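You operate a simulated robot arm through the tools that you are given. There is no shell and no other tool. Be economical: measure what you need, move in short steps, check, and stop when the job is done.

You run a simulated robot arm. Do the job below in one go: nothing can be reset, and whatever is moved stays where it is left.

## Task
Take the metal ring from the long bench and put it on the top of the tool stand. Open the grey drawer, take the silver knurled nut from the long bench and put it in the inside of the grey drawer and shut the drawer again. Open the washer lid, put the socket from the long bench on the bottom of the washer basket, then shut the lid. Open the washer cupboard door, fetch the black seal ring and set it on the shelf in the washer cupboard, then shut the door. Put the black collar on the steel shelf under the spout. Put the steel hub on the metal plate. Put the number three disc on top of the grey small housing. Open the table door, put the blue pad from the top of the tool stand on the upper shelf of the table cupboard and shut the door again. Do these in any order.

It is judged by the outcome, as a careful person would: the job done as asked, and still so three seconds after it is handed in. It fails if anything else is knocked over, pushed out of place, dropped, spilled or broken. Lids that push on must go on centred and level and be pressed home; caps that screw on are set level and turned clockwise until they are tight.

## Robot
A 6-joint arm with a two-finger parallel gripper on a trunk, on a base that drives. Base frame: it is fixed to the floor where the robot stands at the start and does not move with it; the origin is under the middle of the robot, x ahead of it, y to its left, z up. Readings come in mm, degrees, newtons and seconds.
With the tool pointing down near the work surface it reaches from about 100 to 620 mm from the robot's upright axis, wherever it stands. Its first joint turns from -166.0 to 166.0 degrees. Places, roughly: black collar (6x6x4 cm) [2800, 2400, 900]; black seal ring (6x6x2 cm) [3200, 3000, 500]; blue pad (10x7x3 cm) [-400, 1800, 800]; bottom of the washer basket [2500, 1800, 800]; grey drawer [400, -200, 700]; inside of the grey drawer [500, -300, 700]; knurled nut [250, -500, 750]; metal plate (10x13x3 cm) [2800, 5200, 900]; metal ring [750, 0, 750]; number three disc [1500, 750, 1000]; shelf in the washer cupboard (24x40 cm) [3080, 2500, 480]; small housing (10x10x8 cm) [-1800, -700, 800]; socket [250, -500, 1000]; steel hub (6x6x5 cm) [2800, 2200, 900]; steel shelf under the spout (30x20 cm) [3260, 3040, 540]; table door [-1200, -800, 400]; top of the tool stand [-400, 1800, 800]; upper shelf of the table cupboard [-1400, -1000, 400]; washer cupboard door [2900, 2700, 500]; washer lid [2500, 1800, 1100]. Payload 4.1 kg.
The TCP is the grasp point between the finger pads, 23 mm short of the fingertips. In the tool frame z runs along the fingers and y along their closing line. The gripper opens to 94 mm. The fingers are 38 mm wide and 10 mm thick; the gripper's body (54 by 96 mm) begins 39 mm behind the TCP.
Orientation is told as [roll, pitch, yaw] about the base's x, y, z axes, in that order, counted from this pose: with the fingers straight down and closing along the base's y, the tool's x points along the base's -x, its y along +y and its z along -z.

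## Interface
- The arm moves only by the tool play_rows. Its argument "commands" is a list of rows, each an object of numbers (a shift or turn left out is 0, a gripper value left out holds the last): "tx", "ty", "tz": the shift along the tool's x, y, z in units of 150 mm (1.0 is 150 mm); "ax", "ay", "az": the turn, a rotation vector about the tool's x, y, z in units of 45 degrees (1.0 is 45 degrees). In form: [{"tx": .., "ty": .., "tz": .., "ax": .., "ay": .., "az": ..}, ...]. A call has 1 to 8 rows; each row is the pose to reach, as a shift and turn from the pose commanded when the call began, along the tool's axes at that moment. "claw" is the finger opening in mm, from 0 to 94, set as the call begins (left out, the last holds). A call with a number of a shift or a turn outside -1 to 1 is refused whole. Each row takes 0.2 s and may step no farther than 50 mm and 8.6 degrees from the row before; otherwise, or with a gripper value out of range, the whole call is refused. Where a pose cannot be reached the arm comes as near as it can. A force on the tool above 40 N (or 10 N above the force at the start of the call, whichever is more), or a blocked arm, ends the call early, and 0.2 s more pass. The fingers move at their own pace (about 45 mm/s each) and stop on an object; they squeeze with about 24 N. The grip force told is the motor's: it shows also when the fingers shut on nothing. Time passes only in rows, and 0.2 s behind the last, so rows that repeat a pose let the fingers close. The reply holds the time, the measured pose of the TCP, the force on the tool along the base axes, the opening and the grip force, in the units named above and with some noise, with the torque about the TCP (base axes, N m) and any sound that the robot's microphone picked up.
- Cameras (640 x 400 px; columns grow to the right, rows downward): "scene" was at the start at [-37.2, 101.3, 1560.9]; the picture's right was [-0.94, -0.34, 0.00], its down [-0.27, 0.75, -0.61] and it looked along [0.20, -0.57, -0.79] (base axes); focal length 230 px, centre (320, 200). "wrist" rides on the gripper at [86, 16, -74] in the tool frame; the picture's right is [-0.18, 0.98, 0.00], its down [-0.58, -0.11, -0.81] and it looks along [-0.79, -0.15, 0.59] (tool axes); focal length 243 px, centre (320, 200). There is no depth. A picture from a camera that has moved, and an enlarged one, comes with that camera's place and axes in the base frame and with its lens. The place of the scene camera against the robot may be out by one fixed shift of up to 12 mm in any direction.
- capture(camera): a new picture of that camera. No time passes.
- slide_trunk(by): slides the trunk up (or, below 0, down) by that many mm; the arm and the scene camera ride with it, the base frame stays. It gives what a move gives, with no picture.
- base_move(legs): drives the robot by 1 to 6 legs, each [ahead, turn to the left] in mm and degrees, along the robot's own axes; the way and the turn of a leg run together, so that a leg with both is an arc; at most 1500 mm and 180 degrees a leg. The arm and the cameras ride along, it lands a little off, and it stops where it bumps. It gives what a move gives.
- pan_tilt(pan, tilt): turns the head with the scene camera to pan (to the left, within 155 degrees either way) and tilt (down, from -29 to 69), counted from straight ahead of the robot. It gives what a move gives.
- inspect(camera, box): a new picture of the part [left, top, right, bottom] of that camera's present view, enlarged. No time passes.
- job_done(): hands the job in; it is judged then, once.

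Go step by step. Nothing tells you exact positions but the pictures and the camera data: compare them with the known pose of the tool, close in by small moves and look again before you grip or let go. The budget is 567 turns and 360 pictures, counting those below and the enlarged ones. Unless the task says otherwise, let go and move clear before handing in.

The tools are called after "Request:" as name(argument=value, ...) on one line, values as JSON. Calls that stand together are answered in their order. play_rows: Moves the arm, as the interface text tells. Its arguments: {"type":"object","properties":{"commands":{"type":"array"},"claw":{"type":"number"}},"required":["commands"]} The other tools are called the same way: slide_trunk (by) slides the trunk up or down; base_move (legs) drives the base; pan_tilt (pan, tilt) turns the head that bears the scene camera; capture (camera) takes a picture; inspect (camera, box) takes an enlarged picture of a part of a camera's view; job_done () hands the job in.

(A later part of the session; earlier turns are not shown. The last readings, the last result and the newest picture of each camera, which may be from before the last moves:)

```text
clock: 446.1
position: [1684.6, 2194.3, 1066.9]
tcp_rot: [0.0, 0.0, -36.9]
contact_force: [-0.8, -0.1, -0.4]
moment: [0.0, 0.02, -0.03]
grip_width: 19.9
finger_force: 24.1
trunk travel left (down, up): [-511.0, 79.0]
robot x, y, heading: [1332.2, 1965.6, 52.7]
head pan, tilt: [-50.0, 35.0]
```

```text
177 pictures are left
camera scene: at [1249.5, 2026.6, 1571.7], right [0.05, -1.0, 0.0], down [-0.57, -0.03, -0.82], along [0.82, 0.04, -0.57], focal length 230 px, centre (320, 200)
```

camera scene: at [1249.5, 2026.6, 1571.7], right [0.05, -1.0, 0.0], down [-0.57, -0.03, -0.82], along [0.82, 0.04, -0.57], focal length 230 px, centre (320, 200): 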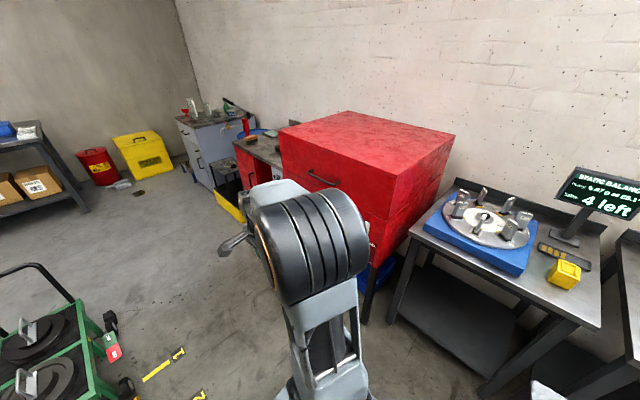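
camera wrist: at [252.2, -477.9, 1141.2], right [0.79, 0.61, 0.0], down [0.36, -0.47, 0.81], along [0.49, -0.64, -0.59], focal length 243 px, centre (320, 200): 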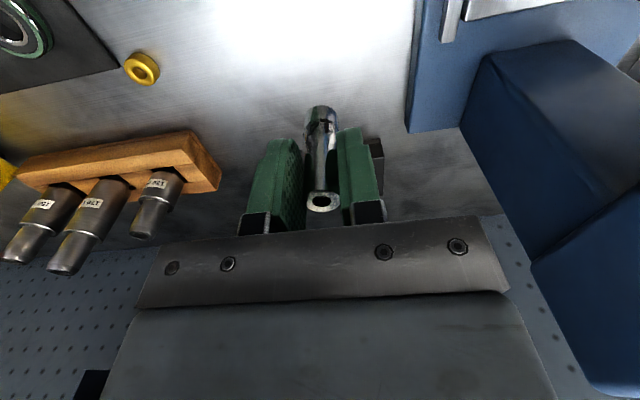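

Request:
inspect(camera="scene", box=[170, 80, 330, 220])

Request:
inspect(camera="scene", box=[270, 90, 480, 270])

```text
2.86 times, centred on (250, 150) of scene
camera zoom: at [1249.5, 2026.6, 1571.7], right [0.05, -1.0, 0.0], down [-0.57, -0.03, -0.82], along [0.82, 0.04, -0.57], focal length 656 px, centre (520, 343)
```

zoom: 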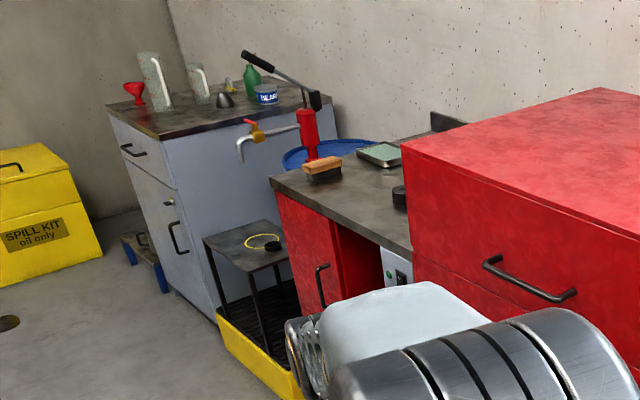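

```text
2.22 times, centred on (375, 180) of scene
camera zoom: at [1249.5, 2026.6, 1571.7], right [0.05, -1.0, 0.0], down [-0.57, -0.03, -0.82], along [0.82, 0.04, -0.57], focal length 510 px, centre (198, 244)
```

zoom: 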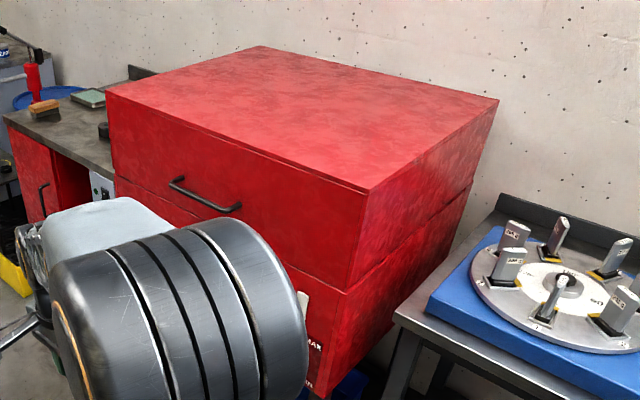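

The washer lid is the top 220 mm of the red box with a bar handle at its front (u≈3020, z≈1021). I'll first park the socket upright on the free front strip of the balance bench, then open the lid.

Request:
slide_trunk(by=75)

Request:
base_move(legs=[[0, -84], [350, 0], [0, 80]])

Request:
pan_tilt(pan=-70, tilt=50)

Request:
capture(camera="scene")

Request:
capture(camera="wrist")

```text
clock: 447.2
position: [1685.4, 2194.4, 1142.0]
tcp_rot: [0.1, 0.1, -36.9]
contact_force: [0.3, 0.1, -0.2]
moment: [0.0, 0.02, 0.01]
grip_width: 19.9
finger_force: 23.9
trunk travel left (down, up): [-586.0, 4.0]
robot x, y, heading: [1328.5, 1965.7, 52.8]
head pan, tilt: [-50.0, 35.0]
```

```text
clock: 455.1
position: [2051.2, 1712.7, 1142.1]
tcp_rot: [-0.4, -0.9, -78.6]
contact_force: [-2.0, -6.3, 1.0]
moment: [-0.01, 0.02, -0.08]
grip_width: 19.8
finger_force: 24.0
trunk travel left (down, up): [-586.0, 4.0]
robot x, y, heading: [1636.8, 1784.1, 11.3]
head pan, tilt: [-50.0, 35.0]
stopped in leg 3: the force on the tool passed its limit at 95 N (the readings are from after the stop); the commanded pose is now the measured one
```

```text
clock: 455.9
position: [2050.8, 1713.1, 1142.5]
tcp_rot: [-0.3, -1.0, -78.6]
contact_force: [-3.1, -6.6, 0.1]
moment: [0.01, 0.01, -0.05]
grip_width: 20.2
finger_force: 23.6
trunk travel left (down, up): [-586.0, 4.0]
robot x, y, heading: [1638.8, 1783.3, 11.3]
head pan, tilt: [-70.0, 50.0]
```

```text
174 pictures are left
camera scene: at [1582.7, 1872.5, 1625.2], right [-0.85, -0.52, 0.0], down [-0.4, 0.66, -0.64], along [0.33, -0.55, -0.77], focal length 230 px, centre (320, 200)
```

scene: 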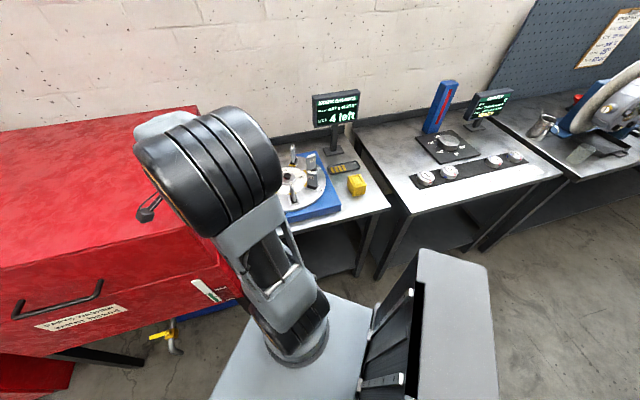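

```text
173 pictures are left
camera wrist: at [2049.7, 1803.1, 1214.6], right [1.0, 0.01, 0.0], down [0.01, -0.58, 0.82], along [0.01, -0.82, -0.58], focal length 243 px, centre (320, 200)
```

wrist: 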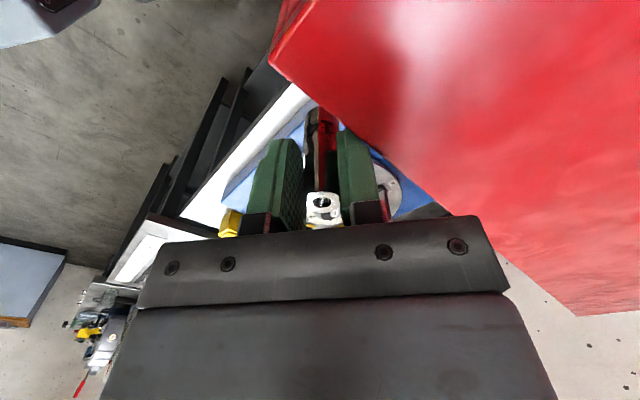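

The gripper touched the washer's side while turning. Turn back right a little to clear; that also brings the socket over the strip.

Request:
base_move(legs=[[0, -16]])

Request:
capture(camera="scene")

Request:
capture(camera="wrist")

```text
clock: 457.2
position: [2016.2, 1601.8, 1141.4]
tcp_rot: [-0.4, -1.0, -94.7]
contact_force: [-0.4, -0.3, 0.0]
moment: [0.01, -0.01, 0.02]
grip_width: 19.7
finger_force: 24.3
trunk travel left (down, up): [-586.0, 4.0]
robot x, y, heading: [1642.8, 1783.0, -5.1]
head pan, tilt: [-70.0, 50.0]
```

```text
172 pictures are left
camera scene: at [1609.0, 1884.6, 1625.1], right [-0.97, -0.26, 0.0], down [-0.2, 0.74, -0.64], along [0.17, -0.62, -0.77], focal length 230 px, centre (320, 200)
```

scene: 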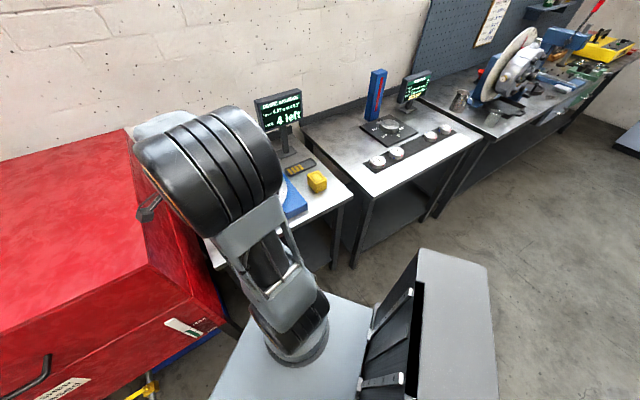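

```text
171 pictures are left
camera wrist: at [2039.7, 1688.2, 1214.5], right [0.96, -0.26, 0.0], down [-0.15, -0.56, 0.82], along [-0.22, -0.79, -0.58], focal length 243 px, centre (320, 200)
```

wrist: 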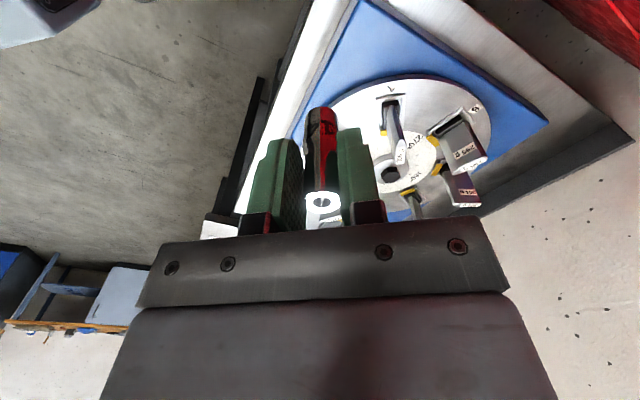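

Request:
base_move(legs=[[-330, 0], [0, 53.8], [1300, 0]])

Request:
pan_tilt(pan=-75, tilt=35)

Request:
capture(camera="scene")

```text
clock: 468.0
position: [2539.6, 2999.0, 1141.7]
tcp_rot: [-0.3, -1.0, -41.0]
contact_force: [0.5, 1.3, 0.0]
moment: [0.02, 0.0, -0.02]
grip_width: 20.0
finger_force: 24.2
trunk travel left (down, up): [-586.0, 4.0]
robot x, y, heading: [2166.3, 2801.1, 48.9]
head pan, tilt: [-70.0, 50.0]
```

```text
clock: 468.8
position: [2539.2, 2998.5, 1140.9]
tcp_rot: [-0.3, -1.0, -40.9]
contact_force: [-0.2, 0.5, -1.0]
moment: [-0.01, 0.03, -0.01]
grip_width: 20.1
finger_force: 24.3
trunk travel left (down, up): [-586.0, 4.0]
robot x, y, heading: [2169.9, 2802.2, 49.1]
head pan, tilt: [-75.0, 35.0]
```

```text
170 pictures are left
camera scene: at [2080.1, 2830.6, 1646.7], right [-0.44, -0.9, 0.0], down [-0.52, 0.25, -0.82], along [0.74, -0.36, -0.57], focal length 230 px, centre (320, 200)
```

scene: 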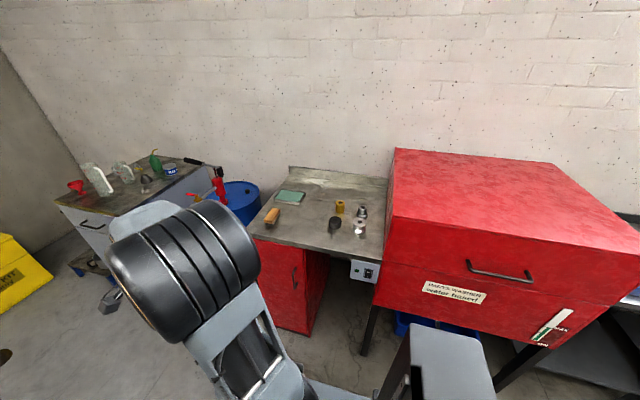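

Request:
inspect(camera="scene", box=[240, 150, 400, 250])

Request:
inspect(camera="scene", box=[370, 140, 640, 370])

```text
4.00 times, centred on (320, 200) of scene
camera zoom: at [2080.1, 2830.6, 1646.7], right [-0.44, -0.9, 0.0], down [-0.52, 0.25, -0.82], along [0.74, -0.36, -0.57], focal length 919 px, centre (320, 200)
```

zoom: 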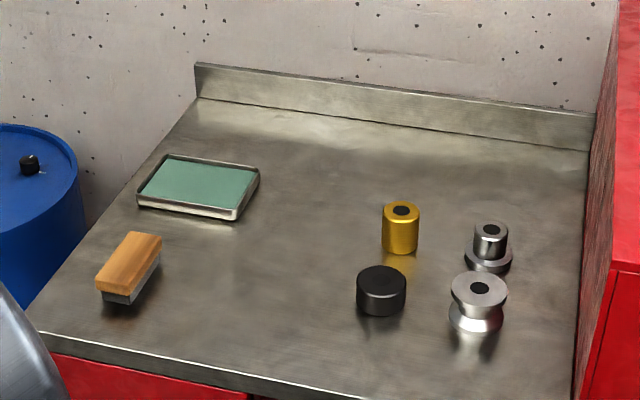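

```text
1.74 times, centred on (505, 255) of scene
camera zoom: at [2080.1, 2830.6, 1646.7], right [-0.44, -0.9, 0.0], down [-0.52, 0.25, -0.82], along [0.74, -0.36, -0.57], focal length 400 px, centre (-2, 104)
```

zoom: 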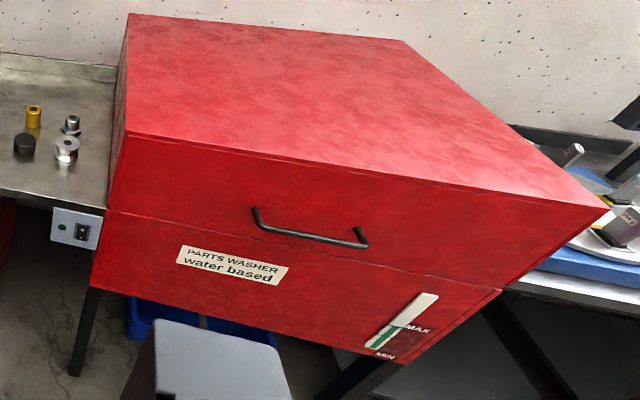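

The steel hub is the flanged one at ~(2847,2207), the collar is at ~(2847,2369). I'll set the socket down temporarily on this table's free front area, then deal with the lid.

Request:
play_rows(commands=[{"tx": 0.25}, {"tx": 0.5}, {"tx": 0.75}, {"tx": 1.0}])

Request:
play_rows(commands=[{"tx": 0.25}, {"tx": 0.5}, {"tx": 0.75}, {"tx": 1.0}])

Request:
base_move(legs=[[0, -90], [200, 0]])

Request:
pan_tilt(pan=0, tilt=50)

Request:
capture(camera="scene")

Request:
capture(camera="wrist")

```text
clock: 469.8
position: [2424.2, 3099.7, 1138.0]
tcp_rot: [-0.3, -1.1, -41.1]
contact_force: [0.4, 0.2, -1.3]
moment: [-0.01, 0.01, 0.0]
grip_width: 20.0
finger_force: 24.4
trunk travel left (down, up): [-586.0, 4.0]
robot x, y, heading: [2168.3, 2799.0, 48.7]
head pan, tilt: [-75.0, 35.0]
```

```text
clock: 470.8
position: [2310.4, 3196.7, 1135.3]
tcp_rot: [-0.4, -1.0, -41.0]
contact_force: [0.4, 0.0, -0.7]
moment: [-0.02, 0.0, -0.03]
grip_width: 20.0
finger_force: 23.6
trunk travel left (down, up): [-586.0, 4.0]
robot x, y, heading: [2167.5, 2796.5, 49.0]
head pan, tilt: [-75.0, 35.0]
```

```text
clock: 476.2
position: [2712.8, 2523.0, 1136.3]
tcp_rot: [-0.4, -1.0, -131.2]
contact_force: [0.1, -0.1, -1.4]
moment: [0.01, 0.0, -0.03]
grip_width: 20.0
finger_force: 24.4
trunk travel left (down, up): [-586.0, 4.0]
robot x, y, heading: [2318.6, 2669.9, -41.3]
head pan, tilt: [-75.0, 35.0]
```

```text
clock: 477.7
position: [2711.2, 2523.8, 1136.0]
tcp_rot: [-0.4, -1.1, -131.3]
contact_force: [0.7, 0.0, -0.3]
moment: [-0.01, 0.05, 0.02]
grip_width: 20.0
finger_force: 24.2
trunk travel left (down, up): [-586.0, 4.0]
robot x, y, heading: [2314.9, 2672.9, -41.3]
head pan, tilt: [0.0, 50.0]
```

```text
167 pictures are left
camera scene: at [2437.1, 2787.7, 1625.1], right [-0.66, -0.75, 0.0], down [-0.57, 0.51, -0.64], along [0.48, -0.43, -0.77], focal length 230 px, centre (320, 200)
```

scene: 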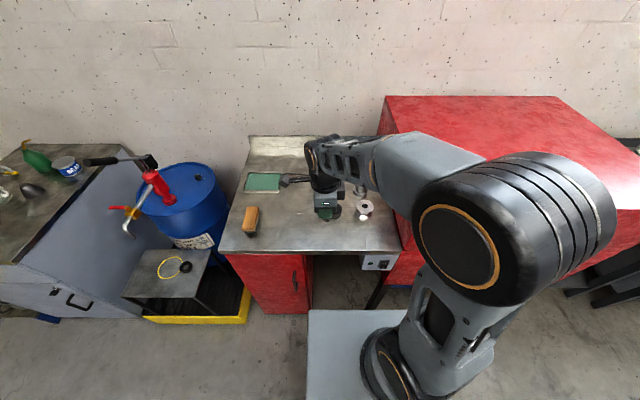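

```text
166 pictures are left
camera wrist: at [2781.9, 2578.7, 1208.7], right [0.62, -0.79, 0.0], down [-0.45, -0.36, 0.82], along [-0.64, -0.5, -0.58], focal length 243 px, centre (320, 200)
```

wrist: 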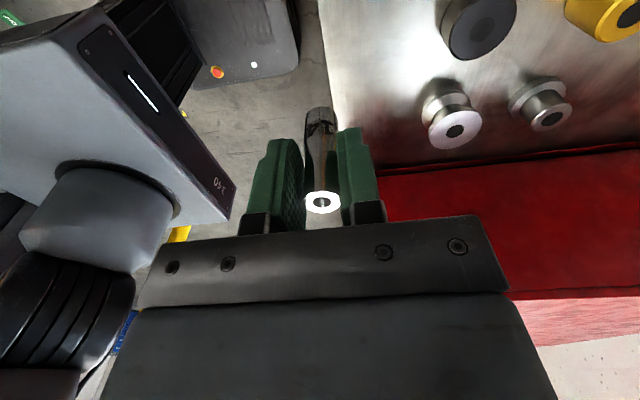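

Request:
play_rows(commands=[{"tx": 0.25, "ty": 0.2}, {"tx": 0.5, "ty": 0.4}, {"tx": 0.5, "ty": 0.567}, {"tx": 0.5, "ty": 0.567, "tz": 0.3}, {"tx": 0.5, "ty": 0.567, "tz": 0.6}, {"tx": 0.5, "ty": 0.567, "tz": 0.9}])

Request:
capture(camera="wrist")

Request:
capture(camera="scene")

```text
clock: 479.1
position: [2825.5, 2523.1, 999.8]
tcp_rot: [-0.4, -1.0, -131.2]
contact_force: [-0.2, -0.3, -0.1]
moment: [0.0, -0.02, -0.01]
grip_width: 19.9
finger_force: 23.8
trunk travel left (down, up): [-586.0, 4.0]
robot x, y, heading: [2318.7, 2668.7, -41.3]
head pan, tilt: [0.0, 50.0]
```

```text
165 pictures are left
camera wrist: at [2895.1, 2577.9, 1073.0], right [0.62, -0.79, 0.0], down [-0.45, -0.36, 0.82], along [-0.64, -0.5, -0.58], focal length 243 px, centre (320, 200)
```

wrist: 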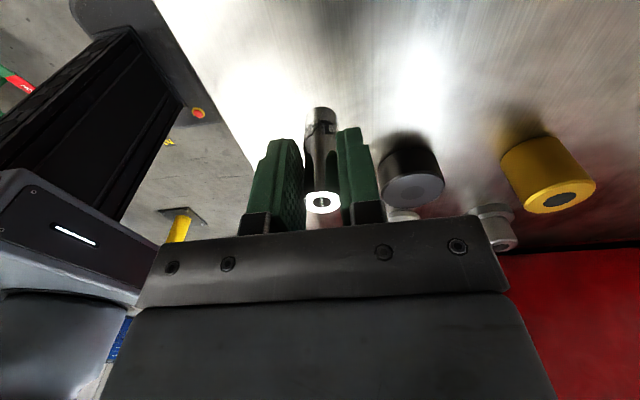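

```text
164 pictures are left
camera scene: at [2437.7, 2787.6, 1625.1], right [-0.66, -0.75, 0.0], down [-0.57, 0.51, -0.64], along [0.48, -0.42, -0.77], focal length 230 px, centre (320, 200)
```

scene: 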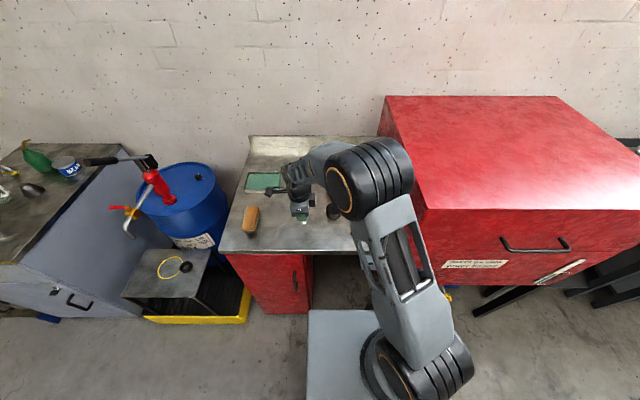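

Request:
play_rows(commands=[{"tz": 0.2, "ax": -0.009, "ay": 0.022}, {"tz": 0.35, "ax": -0.009, "ay": 0.022}, {"tz": 0.42, "ax": -0.009, "ay": 0.022}])

Request:
play_rows(commands=[{"tz": 0.02}, {"tz": 0.04}, {"tz": 0.06}, {"tz": 0.08}, {"tz": 0.1}, {"tz": 0.12}, {"tz": 0.14}, {"tz": 0.16}])

```text
clock: 479.8
position: [2825.9, 2521.3, 951.7]
tcp_rot: [0.6, 0.3, -131.2]
contact_force: [-3.9, 0.6, 22.5]
moment: [0.05, 0.4, 0.0]
grip_width: 20.0
finger_force: 24.2
trunk travel left (down, up): [-586.0, 4.0]
robot x, y, heading: [2315.6, 2668.7, -41.4]
head pan, tilt: [0.0, 50.0]
stopped in row 3: the force on the tool passed its limit at 47 N (the readings are from after the stop); the commanded pose is now the measured one
```

```text
clock: 481.6
position: [2825.1, 2522.2, 925.4]
tcp_rot: [0.5, 0.2, -131.2]
contact_force: [-2.6, 1.0, 14.8]
moment: [0.09, 0.2, -0.04]
grip_width: 19.9
finger_force: 23.7
trunk travel left (down, up): [-586.0, 4.0]
robot x, y, heading: [2318.0, 2669.4, -41.3]
head pan, tilt: [0.0, 50.0]
```

The table surface is at ≈897 (higher than assumed) and the socket slid a little in the grip. Release and lift.

Request:
play_rows(commands=[{"tz": -0.01}, {"tz": -0.01}], claw=30)

Request:
play_rows(commands=[{"tz": -0.2}, {"tz": -0.5}, {"tz": -0.8}, {"tz": -1.0}])

Request:
capture(camera="wrist")

```text
clock: 482.2
position: [2825.6, 2520.3, 926.3]
tcp_rot: [0.5, 0.2, -131.2]
contact_force: [0.7, -0.2, -0.1]
moment: [-0.02, -0.03, -0.01]
grip_width: 30.3
finger_force: 0.0
trunk travel left (down, up): [-586.0, 4.0]
robot x, y, heading: [2317.7, 2671.4, -41.5]
head pan, tilt: [0.0, 50.0]
```

```text
clock: 483.2
position: [2824.6, 2522.6, 1076.7]
tcp_rot: [0.5, 0.2, -131.2]
contact_force: [-0.5, 0.2, 0.1]
moment: [0.0, 0.02, -0.01]
grip_width: 30.2
finger_force: 0.1
trunk travel left (down, up): [-586.0, 4.0]
robot x, y, heading: [2317.9, 2668.8, -41.4]
head pan, tilt: [0.0, 50.0]
```

```text
163 pictures are left
camera wrist: at [2891.7, 2576.6, 1151.4], right [0.62, -0.79, 0.01], down [-0.47, -0.36, 0.8], along [-0.63, -0.5, -0.6], focal length 243 px, centre (320, 200)
```

wrist: 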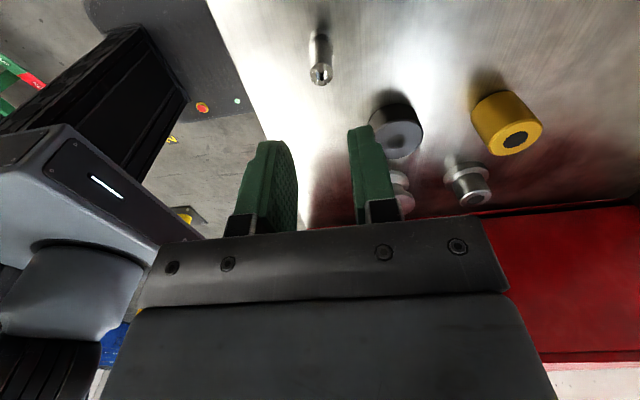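

The socket stands on the table. While here, take the black collar first: move above it.

Request:
play_rows(commands=[{"tx": -0.2, "ty": 0.17}, {"tx": -0.42, "ty": 0.34}, {"tx": -0.64, "ty": 0.5}], claw=85)

Request:
capture(camera="wrist")

```text
clock: 484.0
position: [2816.7, 2398.6, 1076.1]
tcp_rot: [0.4, 0.1, -131.3]
contact_force: [-0.6, 0.1, 0.1]
moment: [0.0, 0.0, 0.0]
grip_width: 84.7
finger_force: 0.0
trunk travel left (down, up): [-586.0, 4.0]
robot x, y, heading: [2317.6, 2667.1, -41.1]
head pan, tilt: [0.0, 50.0]
```

```text
162 pictures are left
camera wrist: at [2883.5, 2453.8, 1150.2], right [0.62, -0.79, 0.01], down [-0.47, -0.36, 0.8], along [-0.63, -0.5, -0.6], focal length 243 px, centre (320, 200)
```

wrist: 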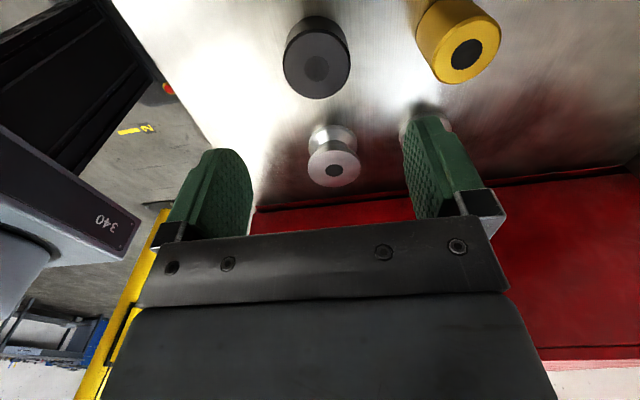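

Request:
play_rows(commands=[{"tx": -0.085, "ty": -0.02, "tz": 0.25}, {"tx": -0.085, "ty": -0.02, "tz": 0.5}])

Request:
capture(camera="wrist")

```text
clock: 484.6
position: [2807.3, 2392.7, 999.8]
tcp_rot: [0.5, 0.2, -131.3]
contact_force: [0.3, -0.8, -0.1]
moment: [-0.02, 0.01, -0.03]
grip_width: 84.9
finger_force: 0.1
trunk travel left (down, up): [-586.0, 4.0]
robot x, y, heading: [2318.4, 2668.3, -41.3]
head pan, tilt: [0.0, 50.0]
```

```text
161 pictures are left
camera wrist: at [2874.0, 2446.9, 1075.1], right [0.62, -0.79, 0.01], down [-0.47, -0.36, 0.8], along [-0.63, -0.5, -0.6], focal length 243 px, centre (320, 200)
```

wrist: 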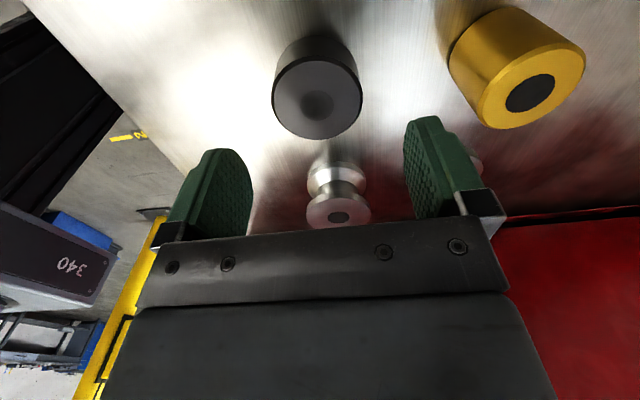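

Request:
play_rows(commands=[{"tz": 0.25}, {"tz": 0.45}, {"tz": 0.5}])

Request:
play_rows(commands=[{}, {}, {}], claw=40)

Request:
capture(camera="wrist")

```text
clock: 485.4
position: [2807.8, 2390.7, 924.7]
tcp_rot: [0.5, 0.3, -131.2]
contact_force: [0.5, 0.6, -0.2]
moment: [0.02, 0.0, 0.02]
grip_width: 84.7
finger_force: 0.1
trunk travel left (down, up): [-586.0, 4.0]
robot x, y, heading: [2317.3, 2668.5, -41.3]
head pan, tilt: [0.0, 50.0]
```

```text
clock: 486.2
position: [2807.6, 2390.8, 926.0]
tcp_rot: [0.5, 0.1, -131.2]
contact_force: [-1.2, 0.2, 1.3]
moment: [0.03, 0.02, 0.03]
grip_width: 59.0
finger_force: 24.0
trunk travel left (down, up): [-586.0, 4.0]
robot x, y, heading: [2319.1, 2666.6, -41.6]
head pan, tilt: [0.0, 50.0]
```

```text
160 pictures are left
camera wrist: at [2875.3, 2446.1, 1000.1], right [0.62, -0.79, 0.01], down [-0.47, -0.36, 0.8], along [-0.63, -0.5, -0.6], focal length 243 px, centre (320, 200)
```

wrist: 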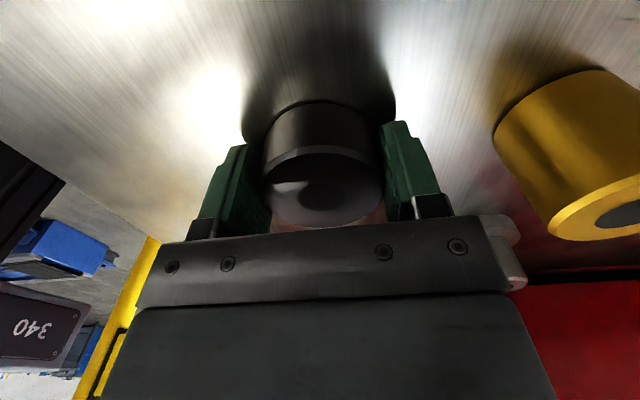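

Collar gripped. Lift and retract, then drive to the steel shelf under the spout.

Request:
play_rows(commands=[{"tz": -0.3}, {"tz": -0.6}, {"tz": -0.9}, {"tz": -1.0}])

Request:
play_rows(commands=[{"tz": -0.25}, {"tz": -0.25, "ty": -0.3}, {"tz": -0.25, "ty": -0.6}, {"tz": -0.25, "ty": -0.9}])

Request:
base_move(legs=[[-150, 0], [0, 90], [820, 0], [0, -90]])

Request:
capture(camera="scene")

```text
clock: 487.2
position: [2803.9, 2391.2, 1078.3]
tcp_rot: [0.5, 0.1, -131.2]
contact_force: [0.6, 0.1, -2.8]
moment: [0.02, 0.0, 0.0]
grip_width: 58.9
finger_force: 24.2
trunk travel left (down, up): [-586.0, 4.0]
robot x, y, heading: [2319.4, 2670.1, -41.4]
head pan, tilt: [0.0, 50.0]
```

```text
clock: 488.2
position: [2702.3, 2483.2, 1111.9]
tcp_rot: [0.6, 0.3, -131.2]
contact_force: [-0.4, 0.1, -4.0]
moment: [0.02, 0.0, -0.01]
grip_width: 58.9
finger_force: 23.5
trunk travel left (down, up): [-586.0, 4.0]
robot x, y, heading: [2314.6, 2669.0, -41.3]
head pan, tilt: [0.0, 50.0]
```

```text
clock: 501.2
position: [3133.8, 3186.4, 1111.7]
tcp_rot: [0.6, 0.2, -132.5]
contact_force: [-0.3, 0.1, -4.2]
moment: [0.04, 0.03, 0.01]
grip_width: 59.1
finger_force: 24.1
trunk travel left (down, up): [-586.0, 4.0]
robot x, y, heading: [2755.3, 3385.5, -42.8]
head pan, tilt: [0.0, 50.0]
```

```text
159 pictures are left
camera scene: at [2875.4, 3498.8, 1625.0], right [-0.68, -0.73, 0.0], down [-0.56, 0.52, -0.64], along [0.47, -0.44, -0.77], focal length 230 px, centre (320, 200)
```

scene: 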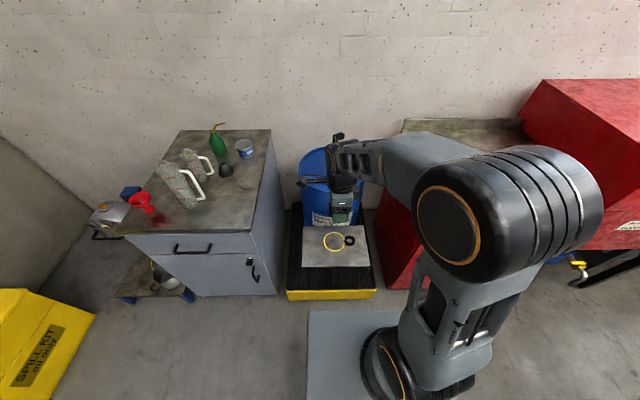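

Request:
play_rows(commands=[{"tx": -0.3}, {"tx": -0.6}, {"tx": -0.873}])

Request:
slide_trunk(by=-470)

Request:
capture(camera="scene")

Request:
capture(camera="wrist")

```text
clock: 502.0
position: [3040.8, 3087.6, 1111.8]
tcp_rot: [0.5, 0.2, -132.5]
contact_force: [0.3, -0.3, -4.8]
moment: [0.03, -0.05, -0.01]
grip_width: 59.1
finger_force: 23.8
trunk travel left (down, up): [-586.0, 4.0]
robot x, y, heading: [2751.1, 3382.7, -42.9]
head pan, tilt: [0.0, 50.0]
```

```text
refused: -470 is not a number from -400 to 400
```

```text
158 pictures are left
camera scene: at [2875.0, 3498.4, 1625.1], right [-0.68, -0.73, 0.0], down [-0.56, 0.52, -0.64], along [0.47, -0.44, -0.77], focal length 230 px, centre (320, 200)
```

scene: 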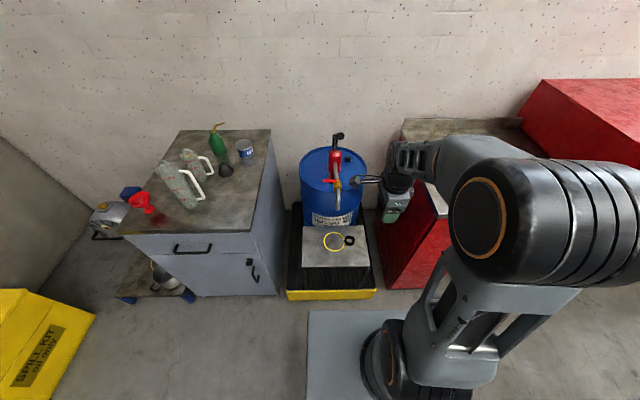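

```text
157 pictures are left
camera wrist: at [3110.6, 3140.5, 1186.4], right [0.6, -0.8, 0.01], down [-0.48, -0.35, 0.8], along [-0.64, -0.49, -0.6], focal length 243 px, centre (320, 200)
```

wrist: 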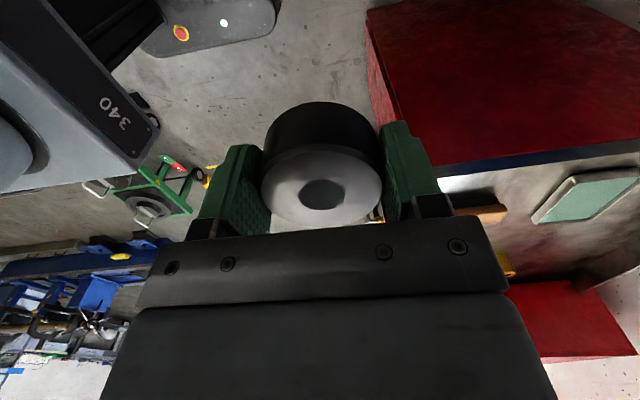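

Request:
slide_trunk(by=-400)

Request:
slide_trunk(by=-90)

Request:
capture(camera="scene")

Request:
capture(camera="wrist")

```text
clock: 505.9
position: [3043.1, 3086.4, 711.3]
tcp_rot: [0.5, 0.1, -132.4]
contact_force: [0.0, 1.0, -4.3]
moment: [-0.01, 0.03, -0.02]
grip_width: 59.0
finger_force: 24.0
trunk travel left (down, up): [-186.0, 404.0]
robot x, y, heading: [2751.2, 3381.7, -42.8]
head pan, tilt: [0.0, 50.0]
```

```text
clock: 507.1
position: [3041.9, 3088.5, 621.0]
tcp_rot: [0.5, 0.2, -132.5]
contact_force: [-0.5, -1.5, -4.1]
moment: [-0.01, -0.01, 0.01]
grip_width: 58.9
finger_force: 23.8
trunk travel left (down, up): [-96.0, 494.0]
robot x, y, heading: [2754.5, 3383.9, -42.7]
head pan, tilt: [0.0, 50.0]
```

```text
156 pictures are left
camera scene: at [2875.2, 3498.9, 1135.1], right [-0.68, -0.73, 0.0], down [-0.56, 0.52, -0.64], along [0.47, -0.44, -0.77], focal length 230 px, centre (320, 200)
```

scene: 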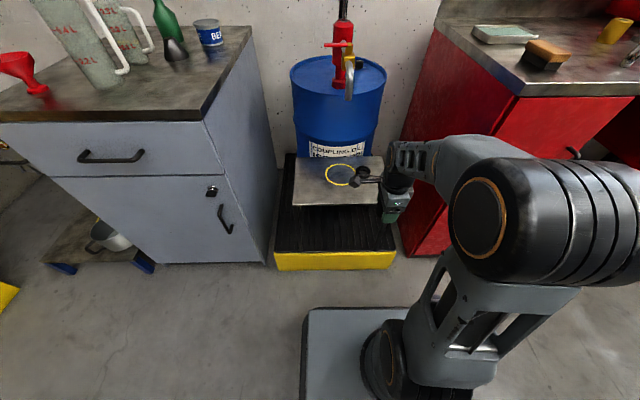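

```text
155 pictures are left
camera wrist: at [3111.3, 3141.2, 696.4], right [0.6, -0.8, 0.01], down [-0.48, -0.35, 0.8], along [-0.64, -0.49, -0.6], focal length 243 px, centre (320, 200)
```

wrist: 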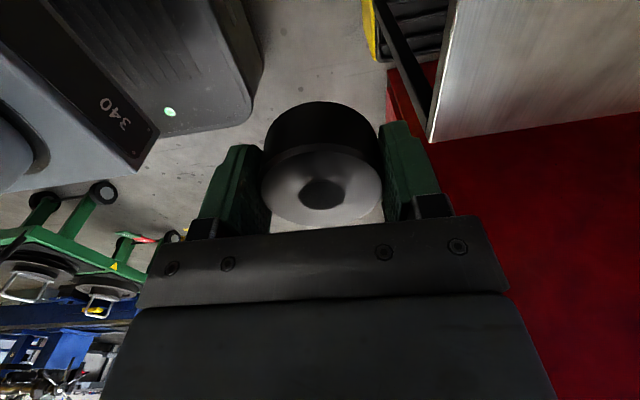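

Request:
play_rows(commands=[{"tx": 0.03, "ty": 0.28}, {"tx": 0.06, "ty": 0.57}, {"tx": 0.06, "ty": 0.86}])

Request:
capture(camera="wrist")

Request:
capture(camera="scene")

```text
clock: 507.9
position: [3143.3, 3005.9, 623.5]
tcp_rot: [0.6, 0.2, -132.5]
contact_force: [-0.1, -0.6, -3.7]
moment: [-0.05, 0.01, -0.01]
grip_width: 59.3
finger_force: 23.7
trunk travel left (down, up): [-96.0, 494.0]
robot x, y, heading: [2754.4, 3378.2, -43.1]
head pan, tilt: [0.0, 50.0]
```

```text
154 pictures are left
camera wrist: at [3212.6, 3059.5, 699.1], right [0.6, -0.8, 0.01], down [-0.48, -0.35, 0.8], along [-0.64, -0.49, -0.6], focal length 243 px, centre (320, 200)
```

wrist: 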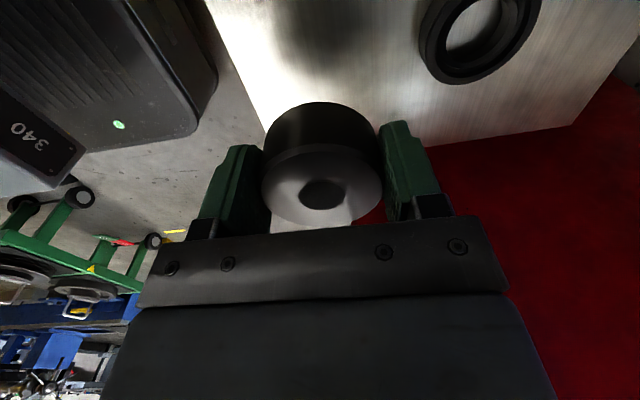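

```text
153 pictures are left
camera scene: at [2875.0, 3499.1, 1135.1], right [-0.68, -0.73, 0.0], down [-0.56, 0.52, -0.64], along [0.47, -0.44, -0.77], focal length 230 px, centre (320, 200)
```

scene: 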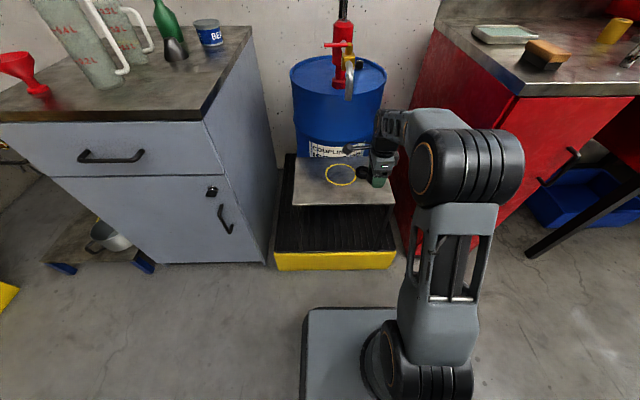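

Request:
play_rows(commands=[{"tz": 0.1}, {"tz": 0.2}, {"tz": 0.26}, {"tz": 0.28}])

Request:
capture(camera="wrist")

```text
clock: 508.9
position: [3145.0, 3005.2, 579.6]
tcp_rot: [0.6, 0.1, -132.4]
contact_force: [0.1, 0.3, -4.9]
moment: [0.0, -0.02, -0.02]
grip_width: 59.2
finger_force: 24.0
trunk travel left (down, up): [-96.0, 494.0]
robot x, y, heading: [2753.0, 3382.5, -42.6]
head pan, tilt: [0.0, 50.0]
```

```text
152 pictures are left
camera wrist: at [3213.6, 3059.8, 655.4], right [0.6, -0.8, 0.01], down [-0.48, -0.35, 0.8], along [-0.64, -0.49, -0.6], focal length 243 px, centre (320, 200)
```

wrist: 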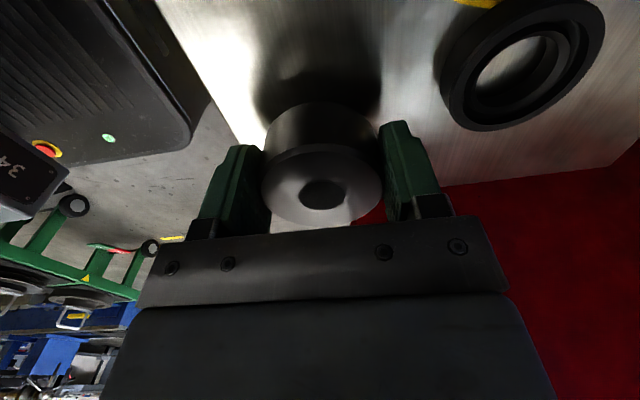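

Request:
play_rows(commands=[{"tz": 0.015}, {"tz": 0.03}, {"tz": 0.045}, {"tz": 0.06}, {"tz": 0.075}, {"tz": 0.09}])

```text
clock: 510.3
position: [3143.1, 3005.8, 567.6]
tcp_rot: [0.4, 0.3, -132.5]
contact_force: [0.7, -0.2, -4.4]
moment: [-0.02, -0.02, 0.03]
grip_width: 59.1
finger_force: 24.1
trunk travel left (down, up): [-96.0, 494.0]
robot x, y, heading: [2755.3, 3379.6, -42.8]
head pan, tilt: [0.0, 50.0]
```

Request:
play_rows(commands=[{"tz": 0.015}, {"tz": 0.03}, {"tz": 0.045}, {"tz": 0.06}, {"tz": 0.075}, {"tz": 0.09}])

```text
clock: 511.4
position: [3143.7, 3006.0, 563.4]
tcp_rot: [0.9, 0.1, -132.5]
contact_force: [-8.4, 8.4, 19.8]
moment: [0.61, 1.02, -0.06]
grip_width: 59.2
finger_force: 24.0
trunk travel left (down, up): [-96.0, 494.0]
robot x, y, heading: [2750.7, 3382.5, -42.5]
head pan, tilt: [0.0, 50.0]
stopped in row 5: the force on the tool passed its limit at 43 N (the readings are from after the stop); the commanded pose is now the measured one
```

Contact with the shelf. Release and lift.

Request:
play_rows(commands=[{"tz": -0.005}, {"tz": -0.008}, {"tz": -0.008}], claw=68)

Request:
play_rows(commands=[{"tz": -0.15}, {"tz": -0.4}, {"tz": -0.7}])

Request:
capture(camera="wrist")

```text
clock: 512.2
position: [3144.6, 3005.7, 564.2]
tcp_rot: [1.0, 0.1, -132.5]
contact_force: [8.7, -5.6, 19.3]
moment: [0.19, 0.5, -0.02]
grip_width: 63.2
finger_force: 0.0
trunk travel left (down, up): [-96.0, 494.0]
robot x, y, heading: [2751.9, 3383.0, -43.0]
head pan, tilt: [0.0, 50.0]
```

```text
clock: 513.0
position: [3141.6, 3006.9, 667.8]
tcp_rot: [0.7, 0.1, -132.5]
contact_force: [-0.5, -0.5, -1.0]
moment: [0.02, -0.01, 0.0]
grip_width: 67.8
finger_force: 0.0
trunk travel left (down, up): [-96.0, 494.0]
robot x, y, heading: [2753.4, 3384.2, -42.9]
head pan, tilt: [0.0, 50.0]
```

```text
151 pictures are left
camera wrist: at [3209.6, 3059.8, 743.0], right [0.6, -0.8, 0.01], down [-0.48, -0.35, 0.8], along [-0.64, -0.49, -0.6], focal length 243 px, centre (320, 200)
```

wrist: 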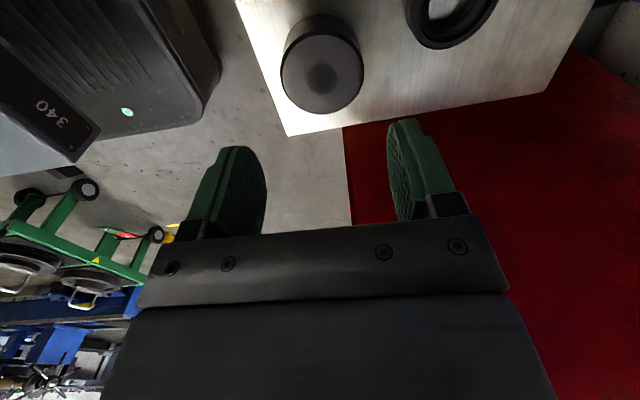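

Collar is on the steel shelf. Next the washer cupboard: look at its door and handle.

Request:
pan_tilt(pan=-45, tilt=35)

Request:
capture(camera="scene")

```text
clock: 514.1
position: [3140.9, 3006.2, 668.7]
tcp_rot: [0.8, 0.3, -132.5]
contact_force: [-0.3, -0.2, -0.2]
moment: [0.02, -0.02, 0.0]
grip_width: 68.1
finger_force: 0.1
trunk travel left (down, up): [-96.0, 494.0]
robot x, y, heading: [2751.7, 3383.5, -42.8]
head pan, tilt: [-45.0, 35.0]
```

```text
150 pictures are left
camera scene: at [2822.1, 3463.3, 1156.8], right [-1.0, -0.04, 0.0], down [-0.02, 0.57, -0.82], along [0.03, -0.82, -0.57], focal length 230 px, centre (320, 200)
```

scene: 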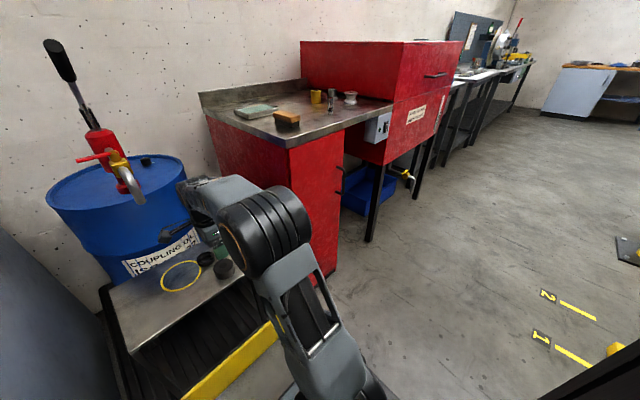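

Request:
slide_trunk(by=300)

Request:
base_move(legs=[[-170, 0], [0, -88.5], [430, 0], [0, 90]])

Request:
pan_tilt(pan=0, tilt=40)

Request:
capture(camera="scene")

```text
clock: 517.1
position: [3140.6, 3005.5, 967.8]
tcp_rot: [0.7, 0.2, -132.6]
contact_force: [-0.4, 0.5, 0.2]
moment: [0.01, 0.0, 0.02]
grip_width: 68.1
finger_force: 0.0
trunk travel left (down, up): [-396.0, 194.0]
robot x, y, heading: [2753.5, 3382.8, -42.7]
head pan, tilt: [-45.0, 35.0]
```

```text
clock: 528.2
position: [2749.9, 2799.3, 969.2]
tcp_rot: [0.8, 0.1, -131.5]
contact_force: [-0.6, -0.6, -0.1]
moment: [0.0, 0.01, -0.01]
grip_width: 68.2
finger_force: 0.0
trunk travel left (down, up): [-396.0, 194.0]
robot x, y, heading: [2353.4, 3168.0, -41.6]
head pan, tilt: [-45.0, 35.0]
```

```text
clock: 529.3
position: [2749.9, 2799.7, 968.6]
tcp_rot: [0.7, 0.2, -131.5]
contact_force: [0.3, 0.3, 0.0]
moment: [0.02, -0.04, 0.01]
grip_width: 68.2
finger_force: 0.0
trunk travel left (down, up): [-396.0, 194.0]
robot x, y, heading: [2351.2, 3168.0, -41.9]
head pan, tilt: [0.0, 40.0]
```

```text
149 pictures are left
camera scene: at [2480.9, 3282.0, 1449.2], right [-0.67, -0.75, 0.0], down [-0.48, 0.43, -0.77], along [0.57, -0.51, -0.64], focal length 230 px, centre (320, 200)
```

scene: 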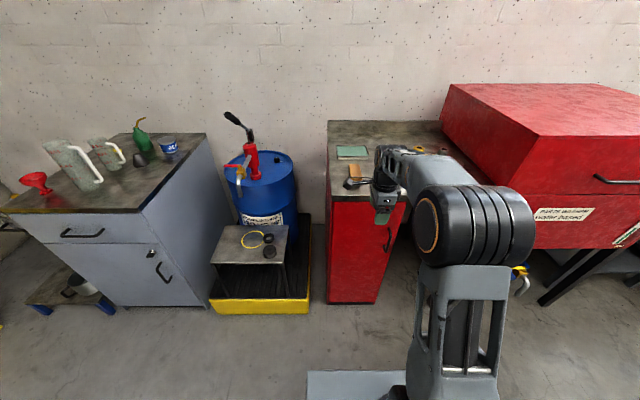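

Request:
inspect(camera="scene", box=[310, 190, 430, 310])

```text
3.33 times, centred on (370, 250) of scene
camera zoom: at [2480.9, 3282.0, 1449.2], right [-0.67, -0.75, 0.0], down [-0.48, 0.43, -0.77], along [0.57, -0.51, -0.64], focal length 766 px, centre (153, 33)
```

zoom: 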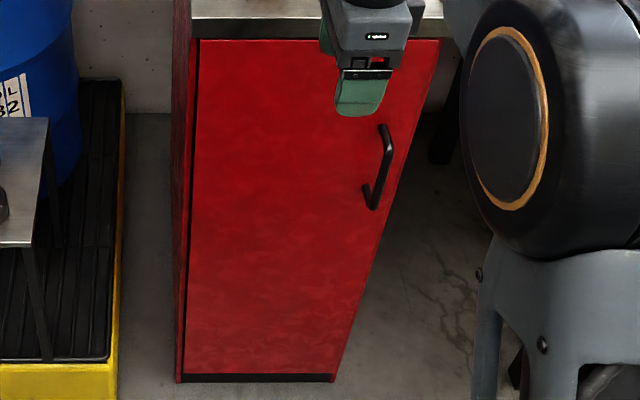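

Request:
play_rows(commands=[{"az": -0.18}, {"az": -0.36}, {"az": -0.54}, {"az": -0.72}, {"az": -0.9}, {"az": -1.0}], claw=60)

Request:
play_rows(commands=[{"az": -0.18}, {"az": -0.36}, {"az": -0.54}, {"az": -0.72}, {"az": -0.9}, {"az": -1.0}])

Request:
play_rows(commands=[{"ay": -0.18}, {"ay": -0.36}, {"ay": -0.54}, {"ay": -0.72}, {"ay": -0.9}, {"ay": -1.0}])

Request:
play_rows(commands=[{"ay": -0.18}, {"ay": -0.36}, {"ay": -0.54}, {"ay": -0.72}, {"ay": -0.9}, {"ay": -1.0}])

Request:
slide_trunk(by=-290)

Request:
capture(camera="wrist")

Request:
capture(camera="scene")

```text
clock: 530.7
position: [2750.3, 2800.5, 968.3]
tcp_rot: [0.7, -0.5, -86.4]
contact_force: [-0.3, -0.3, -0.5]
moment: [-0.03, 0.02, -0.01]
grip_width: 60.2
finger_force: 0.1
trunk travel left (down, up): [-396.0, 194.0]
robot x, y, heading: [2355.9, 3170.6, -42.2]
head pan, tilt: [0.0, 40.0]
```

```text
clock: 532.1
position: [2749.8, 2798.4, 969.4]
tcp_rot: [0.1, -0.8, -41.5]
contact_force: [0.2, 0.8, 0.4]
moment: [-0.04, -0.01, 0.01]
grip_width: 59.9
finger_force: 0.1
trunk travel left (down, up): [-396.0, 194.0]
robot x, y, heading: [2352.9, 3171.1, -41.6]
head pan, tilt: [0.0, 40.0]
```

```text
clock: 533.5
position: [2748.5, 2799.6, 967.9]
tcp_rot: [0.1, -45.9, -41.7]
contact_force: [0.2, 0.9, 0.4]
moment: [0.04, 0.01, -0.01]
grip_width: 60.0
finger_force: 0.1
trunk travel left (down, up): [-396.0, 194.0]
robot x, y, heading: [2354.6, 3169.1, -41.7]
head pan, tilt: [0.0, 40.0]
```

```text
clock: 534.9
position: [2749.6, 2798.0, 968.1]
tcp_rot: [170.7, -89.2, 147.8]
contact_force: [0.1, 0.7, -0.6]
moment: [-0.02, 0.0, 0.0]
grip_width: 59.8
finger_force: 0.1
out of reach, approached as far as the arm can: row 1
trunk travel left (down, up): [-396.0, 194.0]
robot x, y, heading: [2350.1, 3166.7, -42.1]
head pan, tilt: [0.0, 40.0]
```

```text
clock: 537.8
position: [2750.5, 2798.6, 677.9]
tcp_rot: [169.1, -89.2, 149.5]
contact_force: [1.0, -0.6, -0.5]
moment: [0.03, -0.01, 0.0]
grip_width: 59.9
finger_force: 0.1
trunk travel left (down, up): [-106.0, 484.0]
robot x, y, heading: [2356.1, 3169.0, -41.5]
head pan, tilt: [0.0, 40.0]
```

```text
147 pictures are left
camera wrist: at [2704.9, 2860.3, 590.3], right [0.65, 0.74, 0.19], down [-0.68, 0.46, 0.57], along [0.33, -0.5, 0.8], focal length 243 px, centre (320, 200)
```

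wrist: 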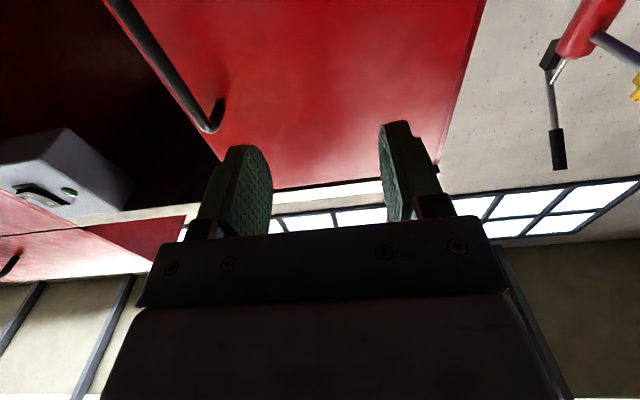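

```text
146 pictures are left
camera scene: at [2481.0, 3282.1, 1159.3], right [-0.67, -0.75, 0.0], down [-0.48, 0.43, -0.77], along [0.57, -0.51, -0.64], focal length 230 px, centre (320, 200)
```

scene: 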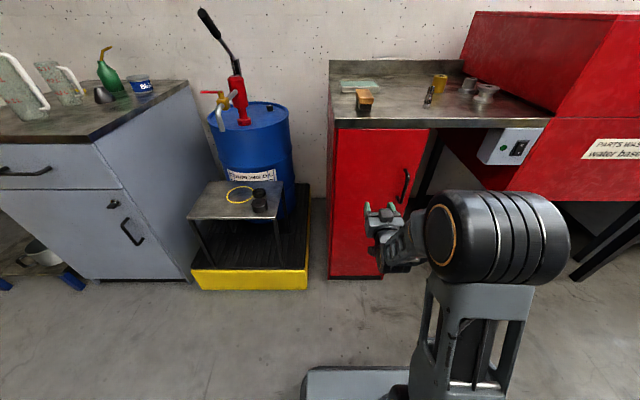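

Request:
play_rows(commands=[{"ty": -0.28}, {"ty": -0.56}, {"ty": -0.833, "tx": 0.03}, {"ty": -0.833, "tx": 0.03, "tz": 0.25}, {"ty": -0.833, "tx": 0.03, "tz": 0.45}])

Request:
capture(camera="wrist")

```text
clock: 539.0
position: [2716.9, 2660.1, 674.5]
tcp_rot: [167.3, -89.2, 151.2]
contact_force: [-0.7, -0.3, 0.6]
moment: [-0.02, -0.01, -0.01]
grip_width: 60.0
finger_force: 0.0
trunk travel left (down, up): [-106.0, 484.0]
robot x, y, heading: [2356.0, 3165.9, -41.7]
head pan, tilt: [0.0, 40.0]
```

```text
145 pictures are left
camera wrist: at [2672.0, 2721.6, 587.0], right [0.65, 0.74, 0.19], down [-0.68, 0.46, 0.57], along [0.33, -0.5, 0.8], focal length 243 px, centre (320, 200)
```

wrist: 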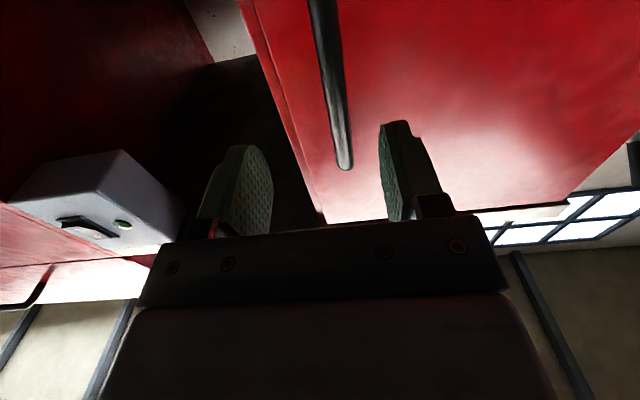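

Request:
play_rows(commands=[{"ty": 0.053, "tz": 0.13}, {"ty": 0.053, "tz": 0.25}])

Request:
capture(camera="wrist")

```text
clock: 539.6
position: [2751.2, 2642.6, 674.9]
tcp_rot: [168.4, -89.2, 150.1]
contact_force: [0.6, 0.5, 1.0]
moment: [0.01, 0.03, 0.0]
grip_width: 60.0
finger_force: 0.0
trunk travel left (down, up): [-106.0, 484.0]
robot x, y, heading: [2352.2, 3169.2, -41.5]
head pan, tilt: [0.0, 40.0]
```

```text
144 pictures are left
camera wrist: at [2706.0, 2704.1, 586.7], right [0.65, 0.74, 0.19], down [-0.68, 0.46, 0.57], along [0.34, -0.5, 0.8], focal length 243 px, centre (320, 200)
```

wrist: 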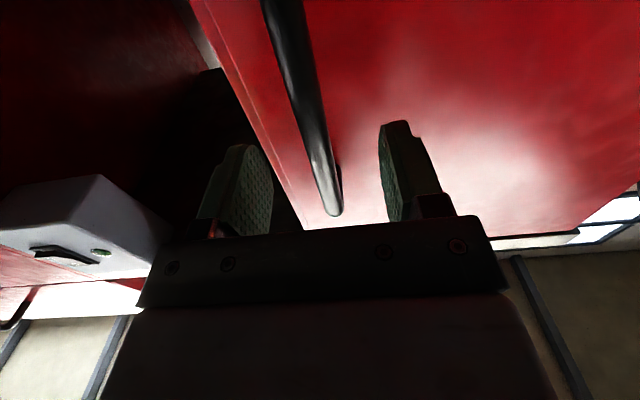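

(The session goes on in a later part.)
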